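You operate a simulated robot arm through the tools that you are given. There is no shell and no other tool.

You run a simulated robot arm. Do the job below in one go: nothing can be reset, and whatever is moved stays where it is left.

Task
Put things in order on the top of the repair bench. At the end: the cream shim (marked "14 mm") stands where the purple shim (marked "10 mm") stood; the purple shim stands where the clear sealed onion jar with a blue lid stood; the clear sealed onion jar with a blue lid stands where the black lot cup stood; the black lot cup stands on top of the silver steel chute; whatever was shut is shut again. Leave all else as you found it, and nothing knocked over.

Only the result counts: the job must be done as asked and must still hold three seconds after the hand-in. Knocking over, shifting, dropping, spilling or breaking anything else fails it. Lids that push on must go on centred and level and be pressed home; caps that screw on are set level and turned clockwise until they are tight.

Robot
A 6-joint arm with a two-finger gripper, fixed in place. Base frame: the origin is at the foot of the arm, x ahead of it, y to its left, z up; the work surface is at about z = 0. Lengths are in m, angles in degrees, forces in N, time in s.
With the tool pointing down near the work surface it reaches from about 0.18 to 0.48 m from the base axis. Its first joint turns from -66.0 to 66.0 degrees. Payload 1.76 kg.
Tool frame: the origin (TCP) lies between the finger pads and is the grasp point; the fingertips stand 0.029 m ahead of it; z points along the fingers, y is the line along which they close. The gripper opens to 0.082 m; its body begins 0.058 m behind the TCP.
Orientation is that of the tool frame in the base frame, as a unit quaternion [w, x, y, z]. With the fingers straight down and closing along the base's y, the tool's x points along the base's -x, its y along +y and its z along -z.

Tools
- The arm moves only by the tool apply_moves. Its argument "rows" is a list of rows, each an object of numbers (a shift or turn left out is 0, a gripper value left out holds the last): "grip": the gripper command, from -1 (fully open) to 1 (shut), values between in proportion; "tx", "ty", "tz": the shift along the tool's x, y, z in m; "rx", "ry", "rz": the turn, a rotation vector about the tool's x, y, z in degrees. In form: [{"grip": .., "tx": .., "ty": .., "tz": .., "rx": .., "ry": .., "rz": ..}, ...]. A call has 1 to 20 rows; each row is the pose to reach, as a shift and turn from the pose commanded when the call began, along the tool's axes at that moment. Each row takes 0.2 s and may step no farther than 0.05 m and 8.6 degrees from the row before; otherwise, or with a gripper value out of range, the whole call is refused. A pose out of reach is approached as far as the arm can. The call stops where the force on the tool passes 40 N (or 10 N more than at its start, if that is more) or the arm is blocked; 0.2 s more then pass. The fingers move at their own pace (about 0.2035 m/s each) and stop on an object; they squeeze with about 34 N. The grip force told is the motor's: it shows also when the fingers shut on nothing. Time passes only in rows, and 0.2 s behind the last, so rows that repeat a pose let the fingers close. It gives the time, the measured TCP pose, the force on the tool (base axes), the opening and the grip force at its end, in the units of the frame above (readings bear some noise), with the torque about the TCP (base axes, N m) and any sound that the robot's microphone picked up.
- Cameras (640 x 400 px; columns grow to the right, rows downward): "scene" is fixed at [0.0659, 0.3385, 0.4373]; the picture's right is [-0.69, -0.72, 0.00], its down [-0.33, 0.32, -0.89] and it looks along [0.64, -0.61, -0.46] (base axes); focal length 254 px, centre (320, 200). "wrist" rides on the gripper at [0.079, 0.004, -0.089] in the tool frame; the picture's right is [-0.05, 1.00, 0.00], its down [-0.71, -0.04, -0.71] and it looks along [-0.71, -0.04, 0.71] (tool axes); focal length 256 px, centre (320, 200). There is no depth. A picture from a camera that has moved, and an enlarged one, comes with that camera's place and axes in the base frame and with its lens.
- capture(camera): a new picture of that camera. It takes no simulated time.
- close_up(camera, box): a new picture of the part [left, top, right, bottom] of that camera's present view, enlarged. It takes no simulated time.
- sign_off(): hands the job in; it is judged then, once.

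Places have to be worked out from the pictures, the camera data and where the tool is seen. Open the gripper and draw the arm clear of the work before you hand the job in, unless the task says otherwise.

The tools are called after "Emit:" as a command line: name --argument value ..., lists and objects as JSON in quotes. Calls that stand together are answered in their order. apply_moves: Moves the arm, as the interface text tells. Its arguments: {"type":"object","properties":{"rows":{"type":"array","items":{"type":"object","properties":{"grip":{"type":"number"},"tx":{"type":"number"},"ty":{"type":"number"},"tz":{"type":"number"},"rx":{"type":"number"},"ry":{"type":"number"},"rz":{"type":"number"}}}}},"required":["rows"]} The other tools are called the same way: capture (camera) takes a picture; close_up (camera, box) takes an enlarged picture of a part of a camera's view; sign_off () hands the job in.

At the start:

```text
t: 0.0
eef_pos: [0.2933, 0.0398, 0.2992]
tool_rot: [0.0, -0.001, 1.0, 0.001]
wrist_force: [0.1, -0.4, -0.6]
wrist_torque: [-0.01, 0.01, 0.02]
grip_width: 0.082
grip_force: 0.0
```

scene: 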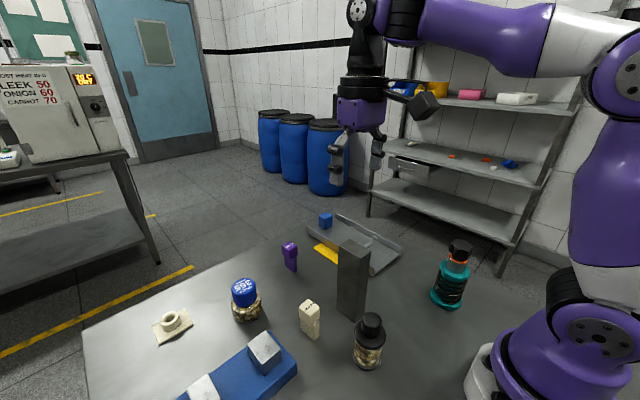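
wrist: 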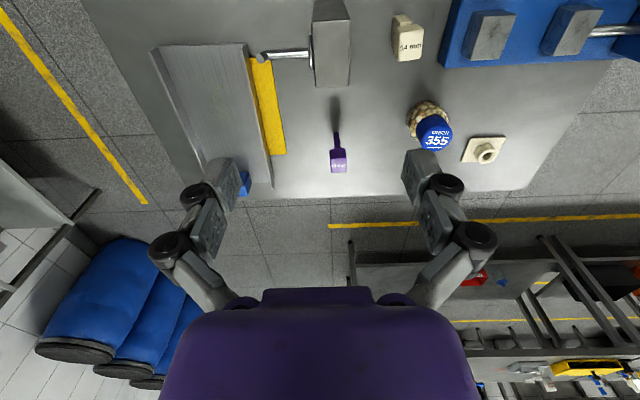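

The pictures show the bench with the shims, the jar, a dark-lidded container and a chute; I take enlarged views to identify each thing.

Emit:
close_up --camera "scene" --box '[220, 200, 420, 325]'

Emit:
close_up --camera "scene" --box '[140, 275, 340, 400]'

Emit:
close_up --camera "scene" --box '[300, 220, 500, 400]'

Emit:
close_up --camera "wrist" --box '[140, 0, 400, 200]'

Emit:
close_up --camera "wrist" --box '[380, 0, 640, 200]'

```text
3.20 times, centred on (320, 262) of scene
camera zoom: at [0.0659, 0.3385, 0.4373], right [-0.69, -0.72, 0.0], down [-0.33, 0.32, -0.89], along [0.64, -0.61, -0.46], focal length 812 px, centre (320, 0)
```

zoom: 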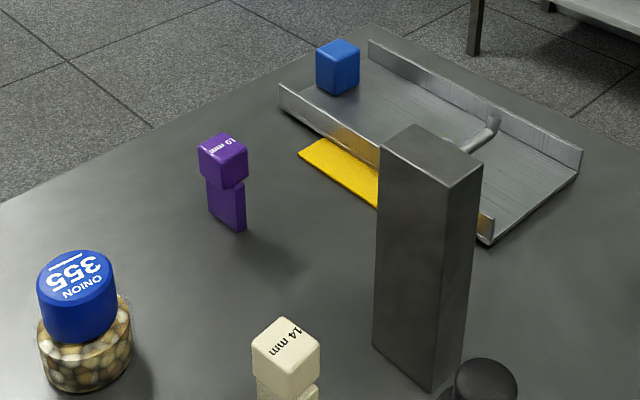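

```text
3.20 times, centred on (240, 338) of scene
camera zoom: at [0.0659, 0.3385, 0.4373], right [-0.69, -0.72, 0.0], down [-0.33, 0.32, -0.89], along [0.64, -0.61, -0.46], focal length 812 px, centre (576, -240)
```

zoom: 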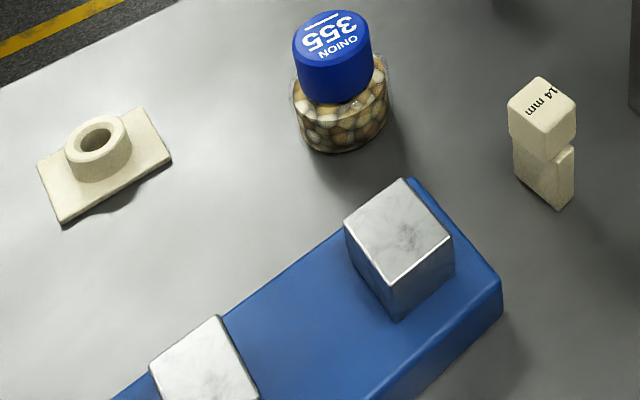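

```text
2.22 times, centred on (400, 310) of scene
camera zoom: at [0.0659, 0.3385, 0.4373], right [-0.69, -0.72, 0.0], down [-0.33, 0.32, -0.89], along [0.64, -0.61, -0.46], focal length 564 px, centre (142, -44)
```

zoom: 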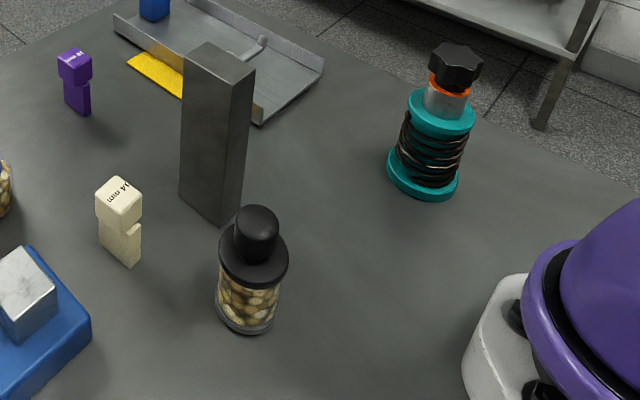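

```text
2.00 times, centred on (270, 100) of wrist
camera zoom: at [0.2147, 0.0454, 0.3893], right [0.05, 1.0, 0.0], down [0.71, -0.04, 0.71], along [0.71, -0.04, -0.71], focal length 512 px, centre (420, 400)
```

zoom: 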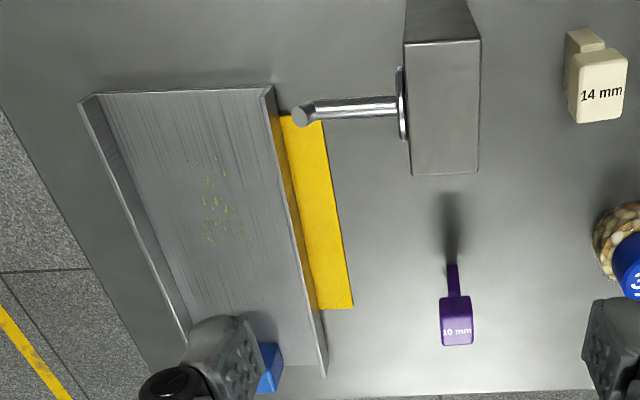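

```text
2.00 times, centred on (510, 100) of wrist
camera zoom: at [0.2147, 0.0454, 0.3893], right [0.05, 1.0, 0.0], down [0.71, -0.04, 0.71], along [0.71, -0.04, -0.71], focal length 512 px, centre (-60, 400)
```

zoom: 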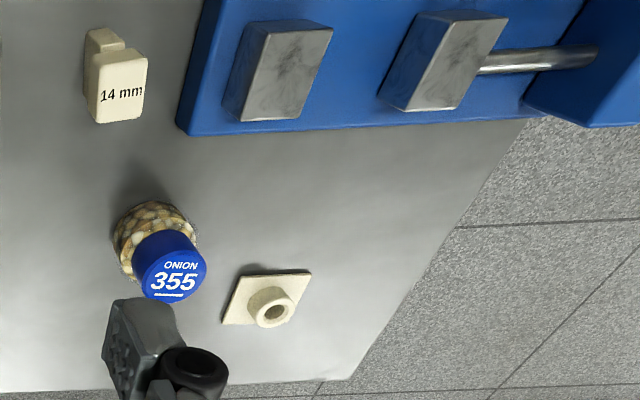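

The jar, shims and black-capped cup are located roughly: jar (0.414, 0.205), purple shim (0.45, 0.062), cream shim (0.29, 0.142), cup (0.194, 0.105), with a tall 0.16 m block at (0.28, 0.05). I turn the tool 90° and move high over the left side to see the cup from another direction.

Emit:
apply_moves --rows '[{"grip": -1, "tx": 0.0067, "ty": 0.0145, "tz": 0.0035, "rz": 8.2}, {"tx": 0.0133, "ty": 0.029, "tz": 0.007, "rz": 16.4}, {"tx": 0.02, "ty": 0.0436, "tz": 0.0106, "rz": 24.5}, {"tx": 0.0267, "ty": 0.058, "tz": 0.014, "rz": 32.7}, {"tx": 0.0333, "ty": 0.0727, "tz": 0.0177, "rz": 40.9}, {"tx": 0.04, "ty": 0.0873, "tz": 0.021, "rz": 49.1}, {"tx": 0.0467, "ty": 0.1018, "tz": 0.0248, "rz": 57.3}, {"tx": 0.0533, "ty": 0.1164, "tz": 0.028, "rz": 65.5}, {"tx": 0.06, "ty": 0.131, "tz": 0.032, "rz": 73.6}, {"tx": 0.0667, "ty": 0.1455, "tz": 0.0355, "rz": 81.8}, {"tx": 0.0733, "ty": 0.16, "tz": 0.039, "rz": 90}, {"tx": 0.0733, "ty": 0.16, "tz": 0.039, "rz": 90}]'

Emit:
capture --camera "wrist"

Emit:
capture --camera "scene"

```text
t: 2.6
eef_pos: [0.2204, 0.1993, 0.2626]
tool_rot: [0.001, 0.707, 0.707, 0.001]
wrist_force: [0.1, -1.0, -1.0]
wrist_torque: [0.0, 0.0, 0.0]
grip_width: 0.0821
grip_force: 0.1
```

```text
taken
camera wrist: at [0.2245, 0.2807, 0.3518], right [1.0, -0.05, 0.0], down [-0.04, -0.71, 0.71], along [-0.04, -0.71, -0.71], focal length 256 px, centre (320, 200)
```

wrist: 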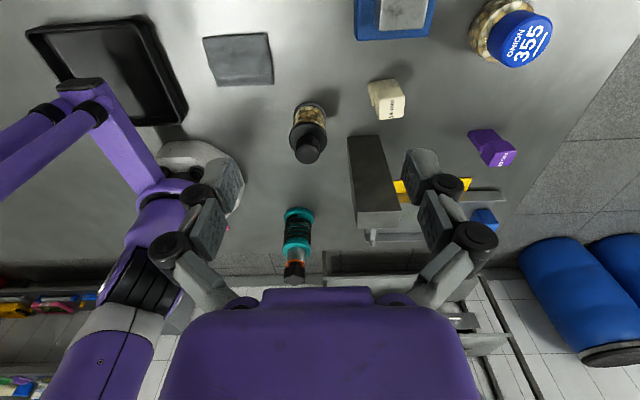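

```text
taken
```

scene: 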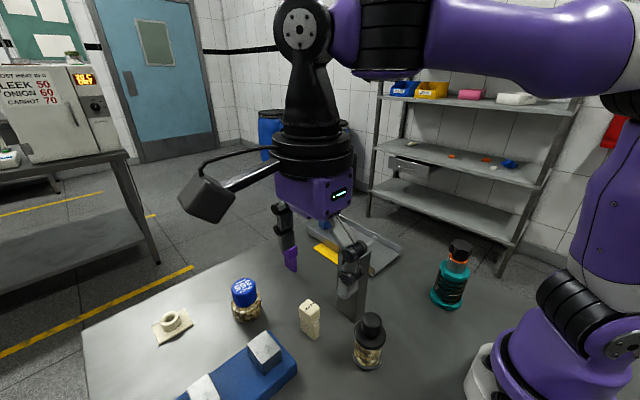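

The wrist view shows two more things near the base (a black tray and a grey pad), neither of which is a cup. I enlarge the black-capped container and others.

Emit:
close_up --camera "wrist" --box '[260, 80, 420, 180]'

Emit:
close_up --camera "wrist" --box '[340, 60, 540, 260]'

Emit:
close_up --camera "scene" --box '[340, 290, 400, 380]'

Emit:
close_up --camera "wrist" --box '[0, 0, 320, 200]'

```text
4.00 times, centred on (340, 130) of wrist
camera zoom: at [0.2245, 0.2807, 0.3518], right [1.0, -0.05, 0.0], down [-0.04, -0.71, 0.71], along [-0.04, -0.71, -0.71], focal length 1024 px, centre (240, 480)
```

zoom: 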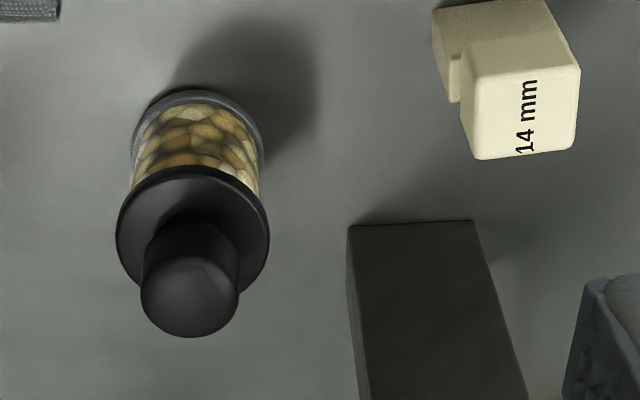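

```text
2.00 times, centred on (440, 160) of wrist
camera zoom: at [0.2245, 0.2807, 0.3518], right [1.0, -0.05, 0.0], down [-0.04, -0.71, 0.71], along [-0.04, -0.71, -0.71], focal length 512 px, centre (80, 280)
```

zoom: 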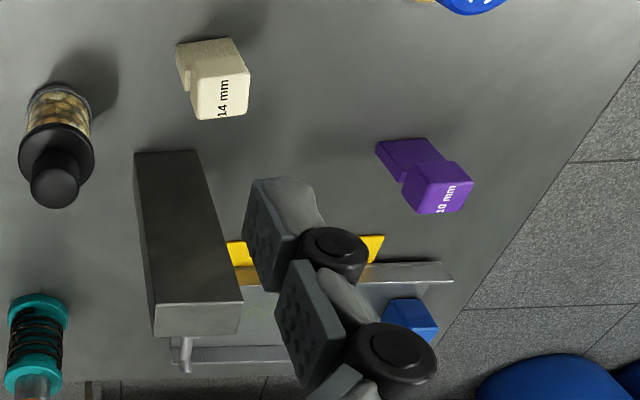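

```text
4.44 times, centred on (370, 335) of scene
camera zoom: at [0.0659, 0.3385, 0.4373], right [-0.69, -0.72, 0.0], down [-0.33, 0.32, -0.89], along [0.64, -0.61, -0.46], focal length 1128 px, centre (98, -400)
```

zoom: 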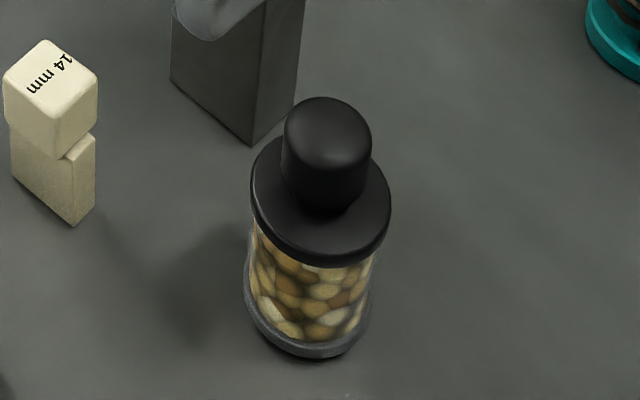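

```text
2.00 times, centred on (160, 100) of wrist
camera zoom: at [0.2245, 0.2807, 0.3518], right [1.0, -0.05, 0.0], down [-0.04, -0.71, 0.71], along [-0.04, -0.71, -0.71], focal length 512 px, centre (640, 400)
```

zoom: 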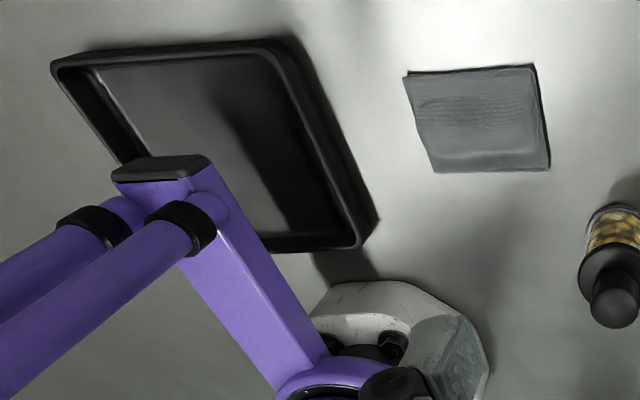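

The black-capped cup stands at about (0.199, 0.102), about 0.0975 tall with a lid flange at z ≈ 0.055–0.064 that is slightly wider than its glass. Before choosing a grip I look closely at the fingers and gripper body.

Emit:
close_up --camera "scene" --box '[240, 140, 400, 340]'

Emit:
close_up --camera "wrist" --box '[140, 130, 500, 310]'

```text
2.00 times, centred on (320, 240) of scene
camera zoom: at [0.0659, 0.3385, 0.4373], right [-0.69, -0.72, 0.0], down [-0.33, 0.32, -0.89], along [0.64, -0.61, -0.46], focal length 508 px, centre (320, 120)
```

zoom: 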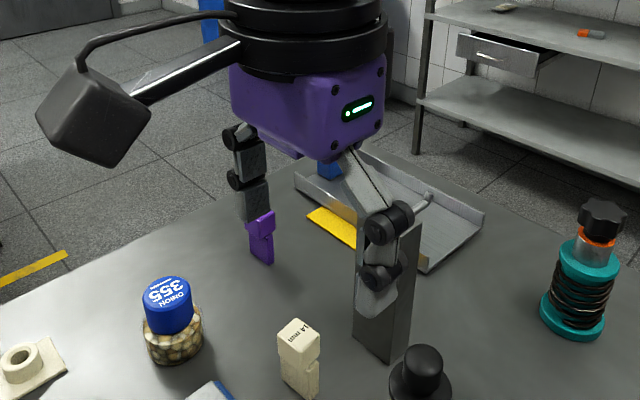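

```text
1.78 times, centred on (320, 220) of wrist
camera zoom: at [0.2245, 0.2807, 0.3518], right [1.0, -0.05, 0.0], down [-0.04, -0.71, 0.71], along [-0.04, -0.71, -0.71], focal length 455 px, centre (320, 164)
```

zoom: 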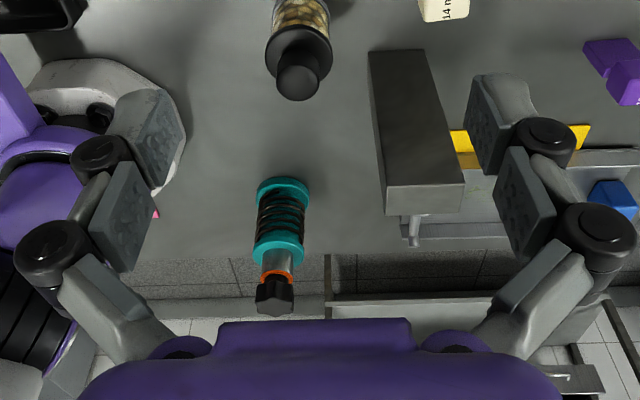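

The fingers are flat two-pad fingers, so a straight-down grip would bear on the cup's lid flange; I plan a tilted grip below it. First I look at the chute from above, moving high over the bench with the tool turned back to its first yaw.

Emit:
apply_moves --rows '[{"tx": -0.0267, "ty": 0.0067, "tz": -0.0017, "rz": -7.5}, {"tx": -0.0533, "ty": 0.0133, "tz": -0.0033, "rz": -15}, {"tx": -0.08, "ty": 0.02, "tz": -0.005, "rz": -22.5}, {"tx": -0.1067, "ty": 0.0267, "tz": -0.0067, "rz": -30}, {"tx": -0.1333, "ty": 0.0333, "tz": -0.0083, "rz": -37.5}, {"tx": -0.16, "ty": 0.04, "tz": -0.01, "rz": -45}, {"tx": -0.1867, "ty": 0.0467, "tz": -0.0117, "rz": -52.5}, {"tx": -0.2133, "ty": 0.0533, "tz": -0.0133, "rz": -60}, {"tx": -0.24, "ty": 0.06, "tz": -0.015, "rz": -67.5}, {"tx": -0.2667, "ty": 0.0667, "tz": -0.0167, "rz": -75}, {"tx": -0.2933, "ty": 0.0733, "tz": -0.0183, "rz": -82.5}, {"tx": -0.32, "ty": 0.08, "tz": -0.02, "rz": -90}, {"tx": -0.32, "ty": 0.08, "tz": -0.02, "rz": -90}]'

Emit:
capture --camera "wrist"

Emit:
capture --camera "scene"

```text
t: 5.4
eef_pos: [0.2994, -0.1191, 0.2804]
tool_rot: [0.0, -0.001, 1.0, 0.0]
wrist_force: [-0.4, 0.9, 0.0]
wrist_torque: [-0.03, 0.0, -0.01]
grip_width: 0.0819
grip_force: 0.2
```

```text
taken
camera wrist: at [0.2214, -0.1141, 0.3714], right [0.05, 1.0, 0.0], down [0.71, -0.04, 0.71], along [0.71, -0.04, -0.71], focal length 256 px, centre (320, 200)
```

wrist: 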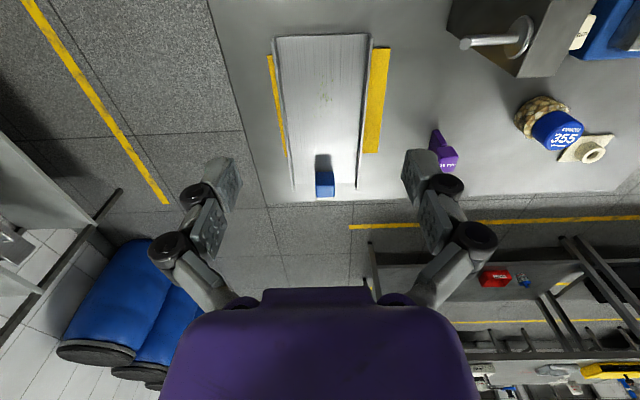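

```text
taken
```

scene: 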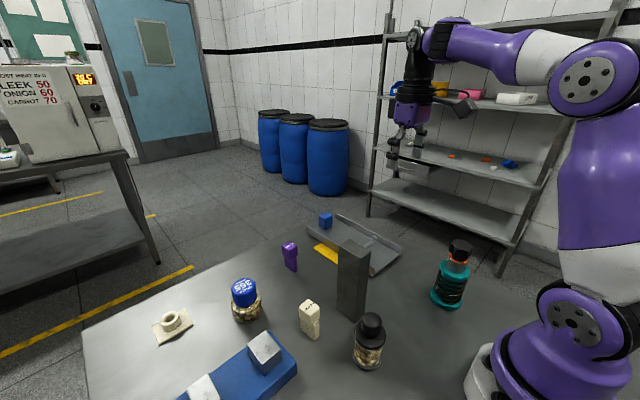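

Emit:
close_up --camera "wrist" --box '[220, 20, 480, 220]'

Emit:
close_up --camera "scene" --box '[290, 200, 420, 290]'

Emit:
close_up --camera "wrist" --box '[400, 0, 640, 190]'

```text
2.00 times, centred on (350, 120) of wrist
camera zoom: at [0.2214, -0.1141, 0.3714], right [0.05, 1.0, 0.0], down [0.71, -0.04, 0.71], along [0.71, -0.04, -0.71], focal length 512 px, centre (260, 360)
```

zoom: 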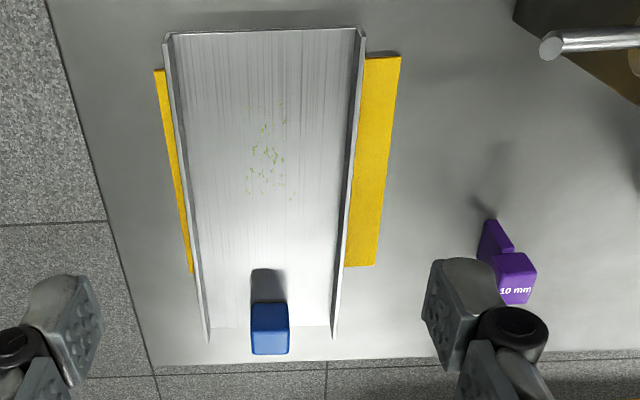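

```text
4.44 times, centred on (355, 245) of scene
camera zoom: at [0.0659, 0.3385, 0.4373], right [-0.69, -0.72, 0.0], down [-0.33, 0.32, -0.89], along [0.64, -0.61, -0.46], focal length 1128 px, centre (164, 0)
```

zoom: 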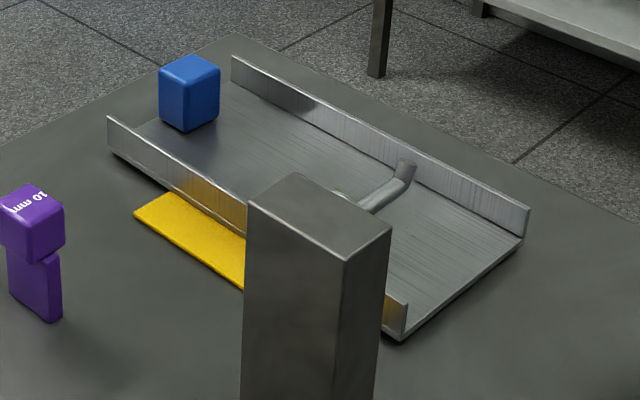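

```text
2.11 times, centred on (520, 95) of wrist
camera zoom: at [0.2214, -0.1141, 0.3714], right [0.05, 1.0, 0.0], down [0.71, -0.04, 0.71], along [0.71, -0.04, -0.71], focal length 539 px, centre (-101, 421)
```

zoom: 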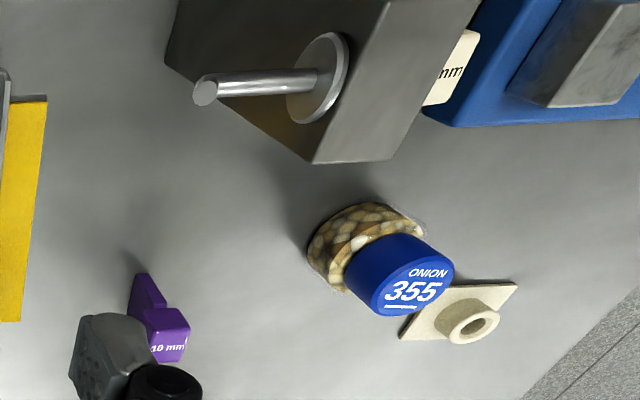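

The chute is level: channel x 0.30–0.54, inside y −0.17 to −0.06, walls about 0.03 high, floor near z ≈ 0.005, blue cube at its far end. Now I turn the tool the other way (camera on the −y side) and move high over the cup to measure the cup and cream shim more accurately.

Emit:
apply_moves --rows '[{"tx": 0.0067, "ty": 0.0167, "rz": -7.5}, {"tx": 0.0133, "ty": 0.0333, "rz": -15}, {"tx": 0.02, "ty": 0.05, "rz": -22.5}, {"tx": 0.0267, "ty": 0.0667, "rz": -30}, {"tx": 0.0333, "ty": 0.0833, "rz": -37.5}, {"tx": 0.04, "ty": 0.1, "rz": -45}, {"tx": 0.0467, "ty": 0.1167, "rz": -52.5}, {"tx": 0.0533, "ty": 0.1333, "rz": -60}, {"tx": 0.06, "ty": 0.15, "rz": -67.5}, {"tx": 0.0667, "ty": 0.1667, "rz": -75}, {"tx": 0.0733, "ty": 0.1833, "rz": -82.5}, {"tx": 0.08, "ty": 0.2, "rz": -90}, {"tx": 0.08, "ty": 0.2, "rz": -90}]'

Emit:
capture --camera "wrist"

Emit:
close_up --camera "wrist" --box '[180, 0, 380, 125]'

Emit:
close_up --camera "scene" --box '[280, 280, 400, 380]'

```text
t: 8.2
eef_pos: [0.22, 0.0789, 0.2807]
tool_rot: [0.001, 0.708, -0.706, 0.0]
wrist_force: [-0.2, 1.1, 0.6]
wrist_torque: [0.01, 0.01, 0.01]
grip_width: 0.0819
grip_force: 0.1
```

```text
taken
camera wrist: at [0.2158, 0.0014, 0.3711], right [-1.0, 0.05, 0.0], down [0.04, 0.71, 0.71], along [0.04, 0.71, -0.71], focal length 256 px, centre (320, 200)
```

wrist: 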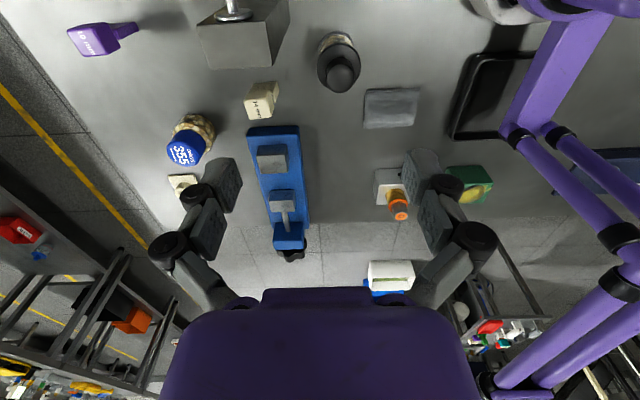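

```text
3.20 times, centred on (280, 62) of wrist
camera zoom: at [0.2158, 0.0014, 0.3711], right [-1.0, 0.05, 0.0], down [0.04, 0.71, 0.71], along [0.04, 0.71, -0.71], focal length 819 px, centre (448, 640)
```

zoom: 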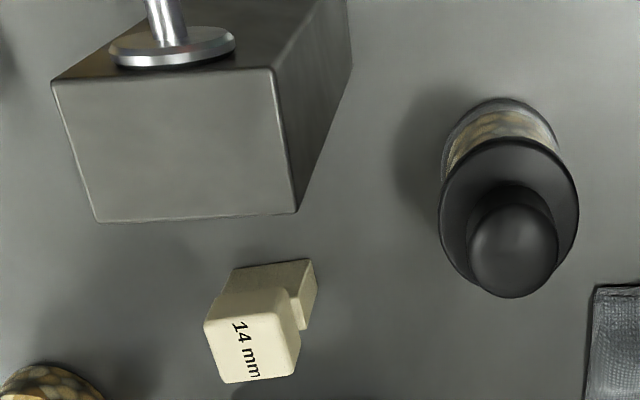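

```text
4.00 times, centred on (340, 330) of scene
camera zoom: at [0.0659, 0.3385, 0.4373], right [-0.69, -0.72, 0.0], down [-0.33, 0.32, -0.89], along [0.64, -0.61, -0.46], focal length 1015 px, centre (240, -320)
```

zoom: 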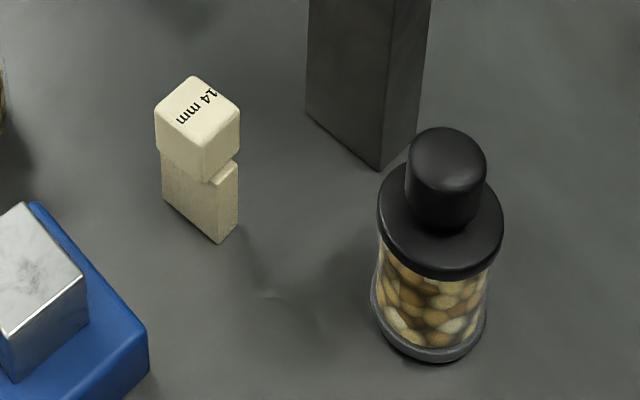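

More things appear on the +y side; I enlarge them to be sure none of them is another "black lot cup".

Emit:
close_up --camera "wrist" --box '[340, 60, 640, 300]'

Emit:
close_up --camera "wrist" --box '[40, 0, 340, 280]'

```text
1.67 times, centred on (490, 180) of wrist
camera zoom: at [0.2158, 0.0014, 0.3711], right [-1.0, 0.05, 0.0], down [0.04, 0.71, 0.71], along [0.04, 0.71, -0.71], focal length 427 px, centre (37, 233)
```

zoom: 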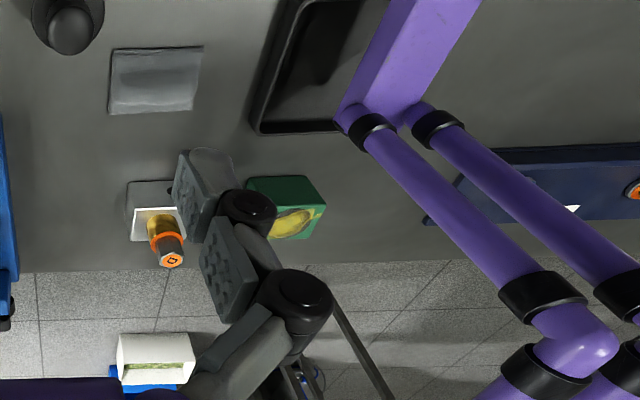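

```text
1.43 times, centred on (190, 140) of wrist
camera zoom: at [0.2158, 0.0014, 0.3711], right [-1.0, 0.05, 0.0], down [0.04, 0.71, 0.71], along [0.04, 0.71, -0.71], focal length 366 px, centre (506, 286)
```

zoom: 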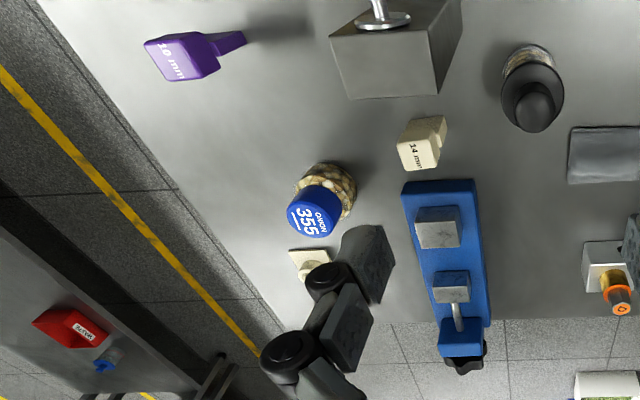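

Only the black-capped cup fits the description, at (0.200, 0.101); the cream shim is centred near (0.299, 0.141), 0.071 tall. I now tilt the tool 40° (body leaning to +y), narrow the opening to about 0.07 and go to a point 0.14 m back from the cup along the approach line.

Emit:
apply_moves --rows '[{"grip": -0.707, "tx": -0.0139, "ty": 0.0025, "tz": 0.0172, "ry": 5}, {"tx": -0.0278, "ty": 0.005, "tz": 0.0343, "ry": 10}, {"tx": -0.0417, "ty": 0.0075, "tz": 0.0515, "ry": 15}, {"tx": -0.0556, "ty": 0.01, "tz": 0.0686, "ry": 20}, {"tx": -0.0695, "ty": 0.0125, "tz": 0.0858, "ry": 25}, {"tx": -0.0834, "ty": 0.015, "tz": 0.1029, "ry": 30}, {"tx": -0.0973, "ty": 0.0175, "tz": 0.1201, "ry": 35}, {"tx": -0.1112, "ty": 0.02, "tz": 0.1372, "ry": 40}, {"tx": -0.1112, "ty": 0.02, "tz": 0.1372, "ry": 40}]'

Emit:
capture --camera "wrist"

Emit:
capture --camera "scene"

```text
t: 10.2
eef_pos: [0.2028, 0.1904, 0.1416]
tool_rot: [-0.241, -0.665, 0.665, -0.241]
wrist_force: [0.1, -0.3, -0.1]
wrist_torque: [0.02, -0.07, -0.02]
grip_width: 0.07
grip_force: 0.0
out of reach, approached as far as the arm can: row 1, 2, 3, 4, 5, 6
```

```text
taken
camera wrist: at [0.198, 0.1883, 0.2615], right [-1.0, 0.04, -0.03], down [0.04, 1.0, 0.09], along [0.04, 0.09, -1.0], focal length 256 px, centre (320, 200)
```

wrist: 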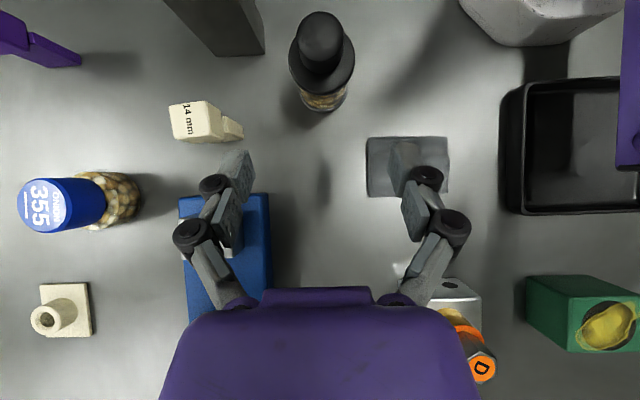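

```text
taken
```

scene: 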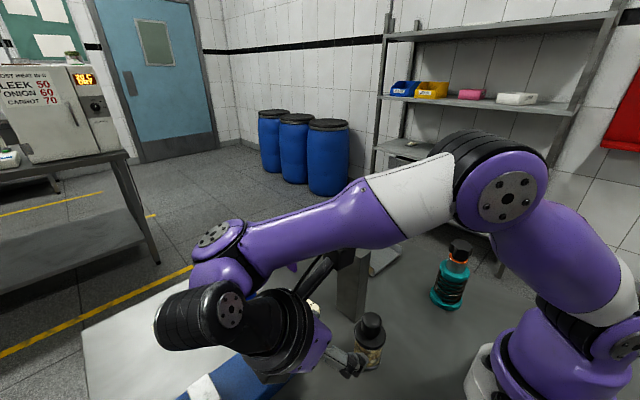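

The arm reached the pre-approach pose with a clear near-vertical view. I enlarge the cup and neighbouring items to refine their positions before closing in.

Emit:
close_up --camera "wrist" --box '[240, 0, 400, 120]'

Emit:
close_up --camera "wrist" --box '[0, 60, 280, 260]'

Emit:
close_up --camera "scene" --box '[300, 280, 420, 380]'

```text
3.33 times, centred on (320, 60) of wrist
camera zoom: at [0.198, 0.1883, 0.2615], right [-1.0, 0.04, -0.03], down [0.04, 1.0, 0.09], along [0.04, 0.09, -1.0], focal length 853 px, centre (320, 667)
```

zoom: 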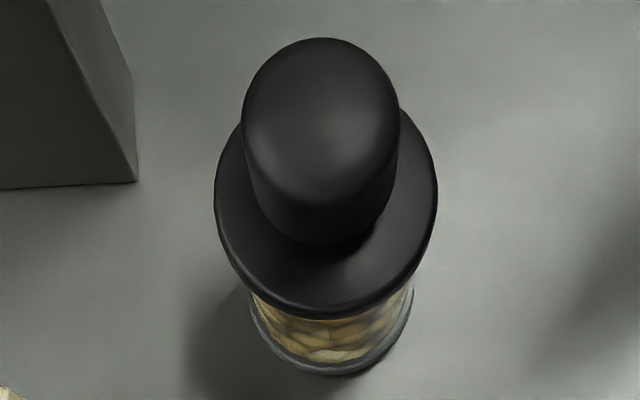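

```text
2.00 times, centred on (140, 160) of wrist
camera zoom: at [0.198, 0.1883, 0.2615], right [-1.0, 0.04, -0.03], down [0.04, 1.0, 0.09], along [0.04, 0.09, -1.0], focal length 512 px, centre (680, 280)
```

zoom: 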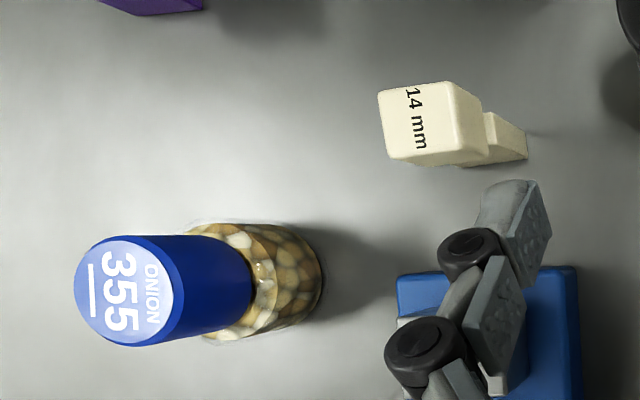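

```text
4.00 times, centred on (360, 330) of scene
camera zoom: at [0.0659, 0.3385, 0.4373], right [-0.69, -0.72, 0.0], down [-0.33, 0.32, -0.89], along [0.64, -0.61, -0.46], focal length 1015 px, centre (160, -320)
```

zoom: 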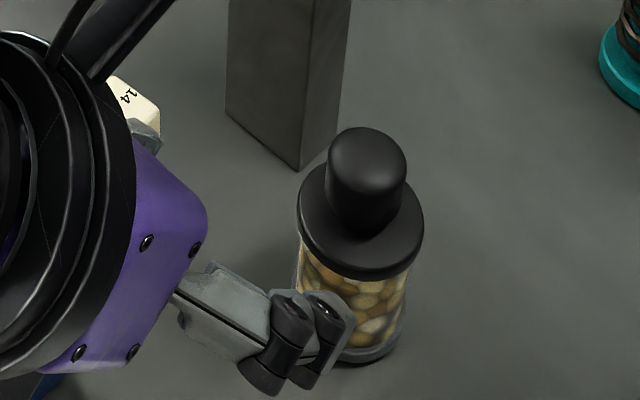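

The cup's axis is confirmed at (0.200, 0.1006). I advance 0.09 m along the tool axis and check the measured pose.

Emit:
apply_moves --rows '[{"tz": 0.02}, {"tz": 0.04}, {"tz": 0.06}, {"tz": 0.08}, {"tz": 0.09}, {"tz": 0.09}]'

Emit:
capture --camera "wrist"

Emit:
close_up --camera "scene" --box '[280, 260, 440, 400]'

```text
t: 11.6
eef_pos: [0.2087, 0.1902, 0.1202]
tool_rot: [-0.242, -0.665, 0.665, -0.24]
wrist_force: [0.4, -0.6, -0.2]
wrist_torque: [0.02, -0.03, -0.02]
grip_width: 0.0701
grip_force: 0.0
out of reach, approached as far as the arm can: row 1, 2, 3, 4, 5, 6
```

```text
taken
camera wrist: at [0.2046, 0.1884, 0.2405], right [-1.0, 0.04, -0.03], down [0.04, 1.0, 0.09], along [0.04, 0.09, -1.0], focal length 256 px, centre (320, 200)
```

wrist: 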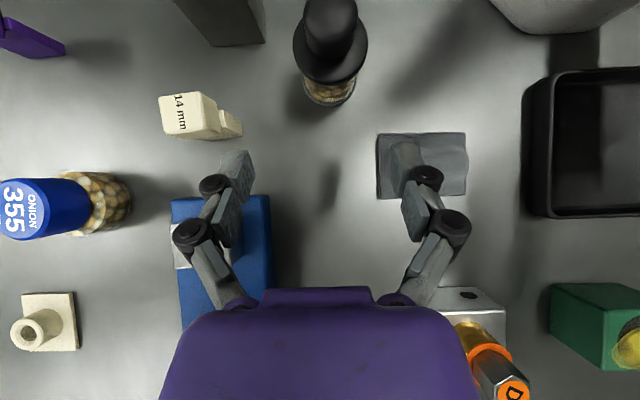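

```text
2.86 times, centred on (360, 330) of scene
camera zoom: at [0.0659, 0.3385, 0.4373], right [-0.69, -0.72, 0.0], down [-0.33, 0.32, -0.89], along [0.64, -0.61, -0.46], focal length 725 px, centre (206, -171)
```

zoom: 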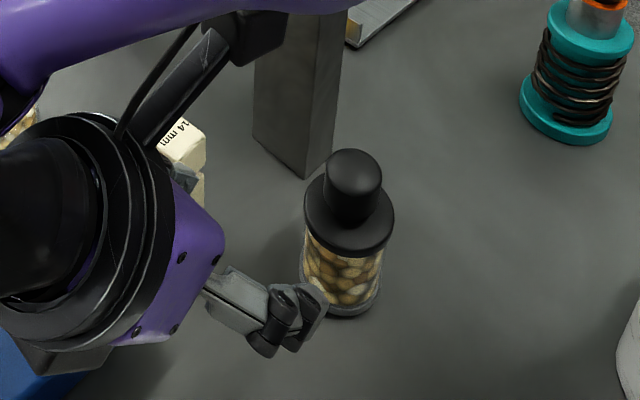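

The arm cannot go lower with this lean (it stopped at z ≈ 0.12, nothing touched). I back off along the tool axis and will use a lean in the arm's own radial plane instead.

Emit:
apply_moves --rows '[{"tz": -0.03}, {"tz": -0.06}, {"tz": -0.09}, {"tz": -0.09}]'

```text
t: 12.6
eef_pos: [0.1822, 0.2258, 0.1592]
tool_rot: [-0.24, -0.665, 0.666, -0.24]
wrist_force: [0.1, 0.7, 0.3]
wrist_torque: [0.0, 0.01, 0.04]
grip_width: 0.07
grip_force: 0.1
out of reach, approached as far as the arm can: row 1, 2, 3, 4
```

The commanded pose follows what was reached, and the turning limit of the first joint (66°) explains the failure. I lift and bring the tool back upright at about (0.22, 0.14, 0.28).

Emit:
apply_moves --rows '[{"tx": 0.018, "ty": -0.0048, "tz": -0.0047, "ry": -5}, {"tx": 0.036, "ty": -0.0095, "tz": -0.0094, "ry": -10}, {"tx": 0.0539, "ty": -0.0143, "tz": -0.014, "ry": -15}, {"tx": 0.0719, "ty": -0.019, "tz": -0.0187, "ry": -20}, {"tx": 0.0898, "ty": -0.0238, "tz": -0.0234, "ry": -25}, {"tx": 0.1078, "ty": -0.0285, "tz": -0.028, "ry": -30}, {"tx": 0.1257, "ty": -0.0333, "tz": -0.0327, "ry": -35}, {"tx": 0.1437, "ty": -0.038, "tz": -0.0374, "ry": -40}, {"tx": 0.1437, "ty": -0.038, "tz": -0.0374, "ry": -40}]'

```text
t: 14.6
eef_pos: [0.2218, 0.1426, 0.2781]
tool_rot: [0.006, 0.708, -0.706, 0.005]
wrist_force: [0.2, 0.5, -1.0]
wrist_torque: [0.0, 0.04, 0.04]
grip_width: 0.0701
grip_force: 0.1
out of reach, approached as far as the arm can: row 8, 9
```

Upright again at (0.222, 0.143, 0.278). Now I turn the yaw so the tool's x points straight back at the base (azimuth ≈ 27°) and move to radius 0.30.

Emit:
apply_moves --rows '[{"tx": 0.001, "ty": -0.0058, "tz": 0, "rz": 7.9}, {"tx": 0.002, "ty": -0.0115, "tz": 0, "rz": 15.8}, {"tx": 0.003, "ty": -0.0173, "tz": 0, "rz": 23.7}, {"tx": 0.004, "ty": -0.023, "tz": 0, "rz": 31.6}, {"tx": 0.005, "ty": -0.0288, "tz": 0, "rz": 39.5}, {"tx": 0.006, "ty": -0.0345, "tz": 0, "rz": 47.5}, {"tx": 0.007, "ty": -0.0403, "tz": -0.001, "rz": 55.4}, {"tx": 0.008, "ty": -0.046, "tz": -0.002, "rz": 63.3}, {"tx": 0.008, "ty": -0.046, "tz": -0.002, "rz": 63.3}]'

```text
t: 16.6
eef_pos: [0.2683, 0.1358, 0.2805]
tool_rot: [0.0, -0.23, 0.973, 0.0]
wrist_force: [0.2, 0.5, -0.8]
wrist_torque: [-0.02, -0.01, 0.01]
grip_width: 0.07
grip_force: 0.1
```

The tool is exactly upright at azimuth 26.6°. Now I tilt it 30° outward in the radial plane and go to the pre-approach point 0.12 m back from the grip point.

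Emit:
apply_moves --rows '[{"tx": 0.0016, "tz": 0.0224, "ry": 5}, {"tx": 0.0031, "tz": 0.0448, "ry": 10}, {"tx": 0.0047, "tz": 0.0672, "ry": 15}, {"tx": 0.0063, "tz": 0.0896, "ry": 20}, {"tx": 0.0078, "tz": 0.112, "ry": 25}, {"tx": 0.0094, "ty": -0.0004, "tz": 0.1344, "ry": 30}, {"tx": 0.0094, "ty": -0.0004, "tz": 0.1344, "ry": 30}]'

Emit:
capture --camera "wrist"

Emit:
capture --camera "scene"

```text
t: 18.2
eef_pos: [0.2606, 0.131, 0.1453]
tool_rot: [-0.252, -0.223, 0.94, -0.059]
wrist_force: [-0.5, -0.1, 0.5]
wrist_torque: [0.01, 0.02, -0.02]
grip_width: 0.0699
grip_force: 0.1
```

```text
taken
camera wrist: at [0.2375, 0.125, 0.2634], right [-0.41, 0.91, -0.03], down [0.88, 0.4, 0.26], along [0.25, 0.08, -0.97], focal length 256 px, centre (320, 200)
```

wrist: 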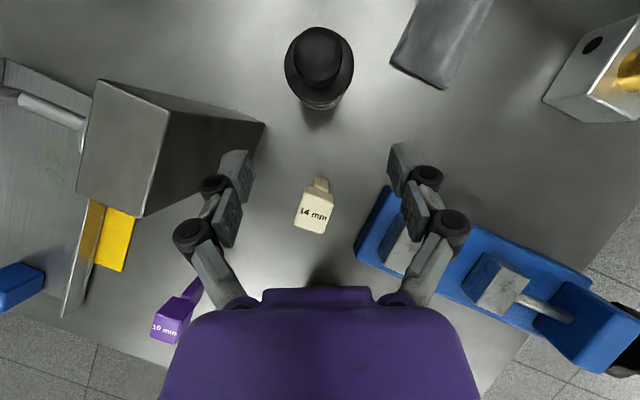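

```text
taken
```

scene: 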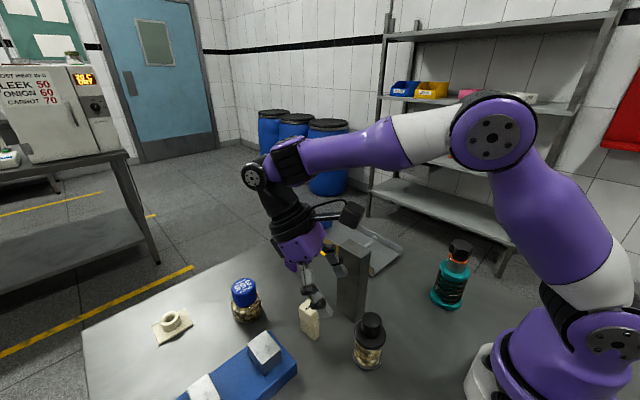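

The pose is reached, and the −y-side finger would pass only ~7 mm from the tall block's corner (0.257, 0.066). I turn the lean 8° further toward +y and narrow the opening to 0.066 to widen that clearance.

Emit:
apply_moves --rows '[{"grip": -0.61, "tx": 0.0003, "ty": 0.0048, "rx": 2, "rz": -3.46}, {"tx": 0.0006, "ty": 0.0095, "rx": 4, "rz": -6.93}, {"tx": 0.0006, "ty": 0.0095, "rx": 4, "rz": -6.93}]'

Emit:
capture --camera "wrist"

```text
t: 19.0
eef_pos: [0.2543, 0.1392, 0.1453]
tool_rot: [-0.246, -0.289, 0.922, -0.077]
wrist_force: [1.0, 0.0, 0.0]
wrist_torque: [-0.02, -0.03, 0.01]
grip_width: 0.0658
grip_force: 0.2
```

```text
taken
camera wrist: at [0.2337, 0.1307, 0.2634], right [-0.53, 0.85, -0.03], down [0.81, 0.52, 0.26], along [0.23, 0.12, -0.97], focal length 256 px, centre (320, 200)
```

wrist: 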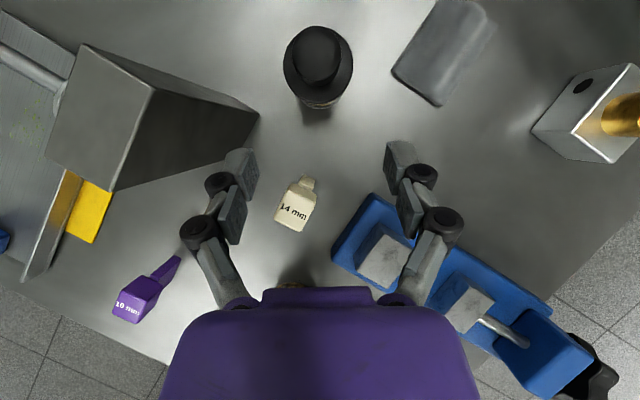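

The cup appears centred between the fingers (column 318.5 vs 319 expected). I advance 0.08 m along the tool axis and check again.

Emit:
apply_moves --rows '[{"tz": 0.02}, {"tz": 0.04}, {"tz": 0.06}, {"tz": 0.08}, {"tz": 0.08}]'

Emit:
capture --camera "wrist"

Emit:
close_up --camera "scene" --box '[280, 260, 440, 380]'

```text
t: 20.2
eef_pos: [0.2503, 0.1325, 0.1008]
tool_rot: [-0.248, -0.288, 0.922, -0.078]
wrist_force: [0.4, 0.3, 0.6]
wrist_torque: [-0.04, 0.01, 0.0]
grip_width: 0.066
grip_force: 0.1
out of reach, approached as far as the arm can: row 2, 3, 4
```

```text
taken
camera wrist: at [0.2284, 0.1254, 0.218], right [-0.53, 0.85, -0.03], down [0.81, 0.52, 0.26], along [0.23, 0.12, -0.97], focal length 256 px, centre (320, 200)
```

wrist: 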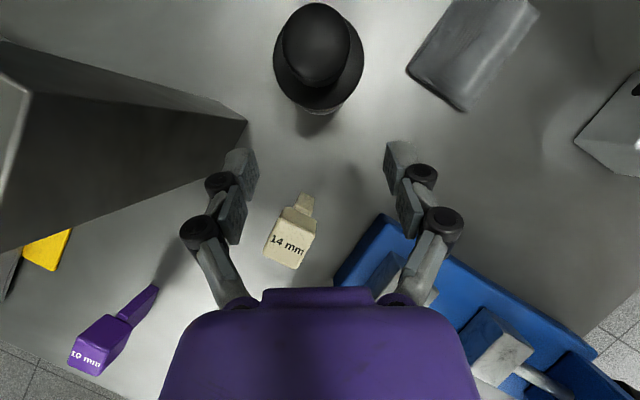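

```text
3.33 times, centred on (360, 320) of scene
camera zoom: at [0.0659, 0.3385, 0.4373], right [-0.69, -0.72, 0.0], down [-0.33, 0.32, -0.89], along [0.64, -0.61, -0.46], focal length 846 px, centre (187, -200)
```

zoom: 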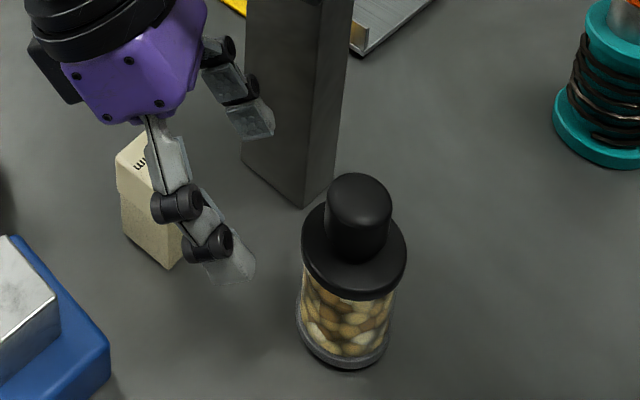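

The arm again stops short (z ≈ 0.10, nothing touched): an outward lean of 30° is not possible this close to the base. I enlarge the fingers to learn the pad geometry before choosing another grip.

Emit:
close_up --camera "wrist" --box '[360, 120, 480, 220]'

Emit:
close_up --camera "wrist" --box '[160, 120, 280, 220]'

Emit:
close_up --camera "scene" --box '[290, 255, 370, 325]'

```text
4.00 times, centred on (420, 170) of wrist
camera zoom: at [0.2284, 0.1254, 0.218], right [-0.53, 0.85, -0.03], down [0.81, 0.52, 0.26], along [0.23, 0.12, -0.97], focal length 1024 px, centre (-80, 320)
```

zoom: 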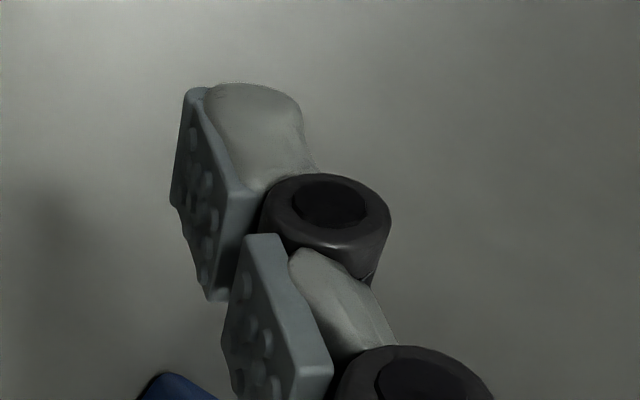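

```text
4.00 times, centred on (220, 170) of wrist
camera zoom: at [0.2284, 0.1254, 0.218], right [-0.53, 0.85, -0.03], down [0.81, 0.52, 0.26], along [0.23, 0.12, -0.97], focal length 1024 px, centre (720, 320)
```

zoom: 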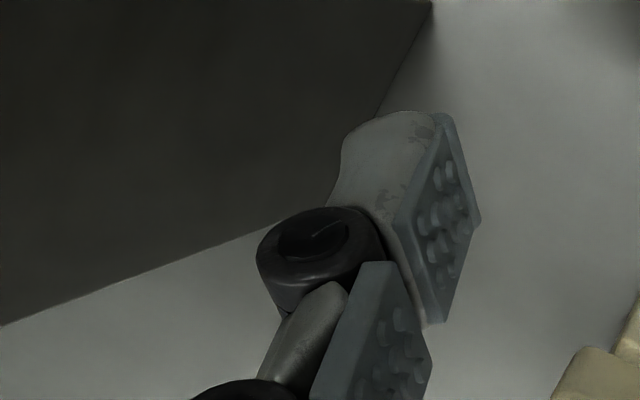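

```text
5.71 times, centred on (330, 290) of scene
camera zoom: at [0.0659, 0.3385, 0.4373], right [-0.69, -0.72, 0.0], down [-0.33, 0.32, -0.89], along [0.64, -0.61, -0.46], focal length 1451 px, centre (263, -314)
```

zoom: 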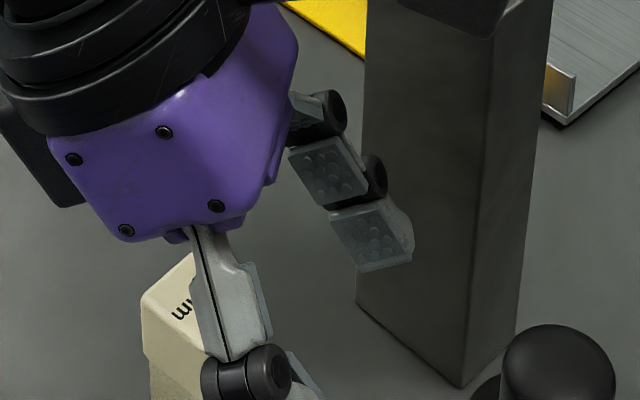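

The pads are flat and ~0.02 wide, so I'll change plan: a straight-down grip at the cup's lid flange with a small test lift, watching that the body comes with the lid. First I retreat upward and bring the tool upright.

Emit:
apply_moves --rows '[{"tx": 0.01, "tz": -0.0173}, {"tx": 0.025, "tz": -0.0433}, {"tx": 0.04, "tz": -0.0693, "ry": -5}, {"tx": 0.05, "tz": -0.0866, "ry": -10}, {"tx": 0.06, "tz": -0.104, "ry": -15}, {"tx": 0.07, "tz": -0.1212, "ry": -20}, {"tx": 0.075, "tz": -0.13, "ry": -25}, {"tx": 0.075, "tz": -0.13, "ry": -30}, {"tx": 0.075, "tz": -0.13, "ry": -30}]'

```text
t: 22.2
eef_pos: [0.2195, 0.1396, 0.2472]
tool_rot: [-0.013, -0.3, 0.953, 0.029]
wrist_force: [0.2, -0.8, -0.4]
wrist_torque: [0.01, 0.07, 0.0]
grip_width: 0.066
grip_force: 0.1
out of reach, approached as far as the arm can: row 1, 2, 4, 5, 6, 7, 8, 9
```

The tool is nearly upright at (0.22, 0.14, 0.247) but a few degrees off. I hold the commanded pose for a moment to see whether the arm settles.

Emit:
apply_moves --rows '[{"tz": 0}, {"tz": 0}]'

Emit:
capture --camera "scene"

Emit:
capture --camera "wrist"

```text
t: 22.8
eef_pos: [0.2206, 0.1378, 0.2477]
tool_rot: [-0.014, -0.296, 0.955, 0.028]
wrist_force: [-0.1, 0.2, 0.2]
wrist_torque: [0.0, -0.01, -0.01]
grip_width: 0.0659
grip_force: 0.1
```

```text
taken
```

scene: 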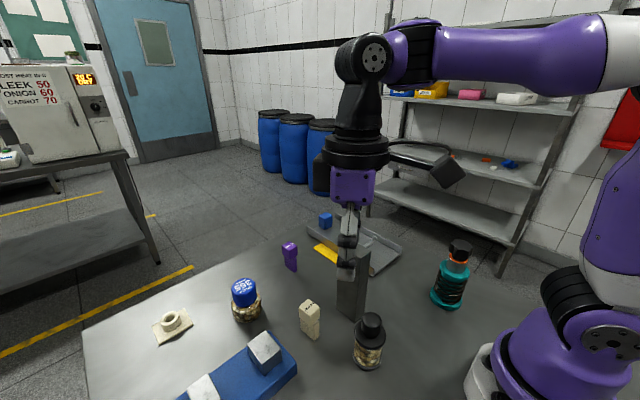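

```text
taken
camera wrist: at [0.1572, 0.0949, 0.3384], right [-0.52, 0.85, 0.06], down [0.63, 0.34, 0.7], along [0.57, 0.4, -0.71], focal length 256 px, centre (320, 200)
```

wrist: 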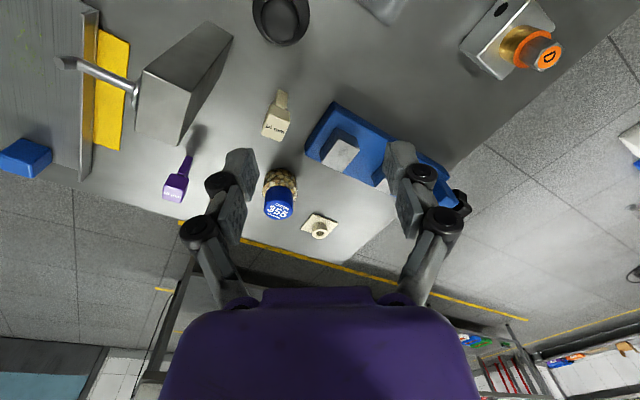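

The hold is accepted, so the commanded pose is where the arm is. I level the tool (correction ≈ 3.6°) and move over the cup at z ≈ 0.20.

Emit:
apply_moves --rows '[{"grip": -0.805, "tx": 0.0094, "ty": -0.0055, "tz": 0.0117, "rx": 0.9, "ry": -0.15}, {"tx": 0.0187, "ty": -0.0109, "tz": 0.0235, "rx": 1.8, "ry": -0.3}, {"tx": 0.028, "ty": -0.0164, "tz": 0.0352, "rx": 2.7, "ry": -0.45}, {"tx": 0.0374, "ty": -0.0218, "tz": 0.0469, "rx": 3.55, "ry": -0.58}, {"tx": 0.0374, "ty": -0.0218, "tz": 0.0469, "rx": 3.55, "ry": -0.58}]'

Emit:
capture --camera "scene"

```text
t: 24.0
eef_pos: [0.2055, 0.0776, 0.1805]
tool_rot: [0.015, -0.298, 0.954, -0.028]
wrist_force: [0.1, -0.3, -0.1]
wrist_torque: [-0.01, 0.01, -0.02]
grip_width: 0.074
grip_force: 0.1
out of reach, approached as far as the arm can: row 1
```

```text
taken
```

scene: 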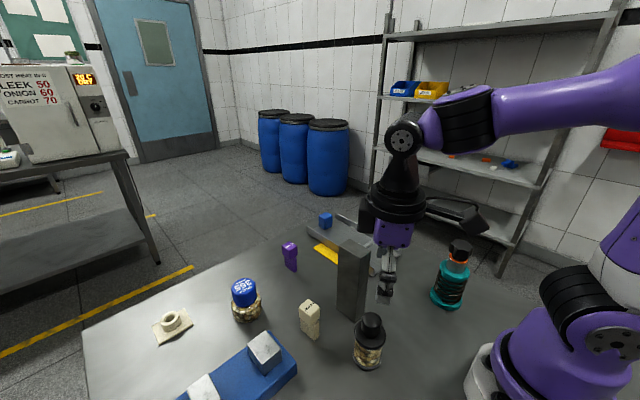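

That move was measured from the earlier requested pose, which explains the offset: commanded poses are the requested ones. Now the arm is tracking properly again, so I level the tool and move over the cup at z ≈ 0.20.

Emit:
apply_moves --rows '[{"tx": -0.0022, "ty": 0.0052, "tz": -0.0052, "rx": -0.89, "ry": 0.15}, {"tx": -0.0045, "ty": 0.0105, "tz": -0.0104, "rx": -1.78, "ry": 0.29}, {"tx": -0.0067, "ty": 0.0157, "tz": -0.0155, "rx": -2.66, "ry": 0.44}, {"tx": -0.0089, "ty": 0.0209, "tz": -0.0207, "rx": -3.55, "ry": 0.58}, {"tx": -0.0089, "ty": 0.0209, "tz": -0.0207, "rx": -3.55, "ry": 0.58}]'

```text
t: 25.2
eef_pos: [0.1993, 0.0993, 0.1994]
tool_rot: [0.0, -0.299, 0.954, 0.0]
wrist_force: [0.7, -0.4, -0.3]
wrist_torque: [-0.03, 0.0, -0.02]
grip_width: 0.0742
grip_force: 0.1
```

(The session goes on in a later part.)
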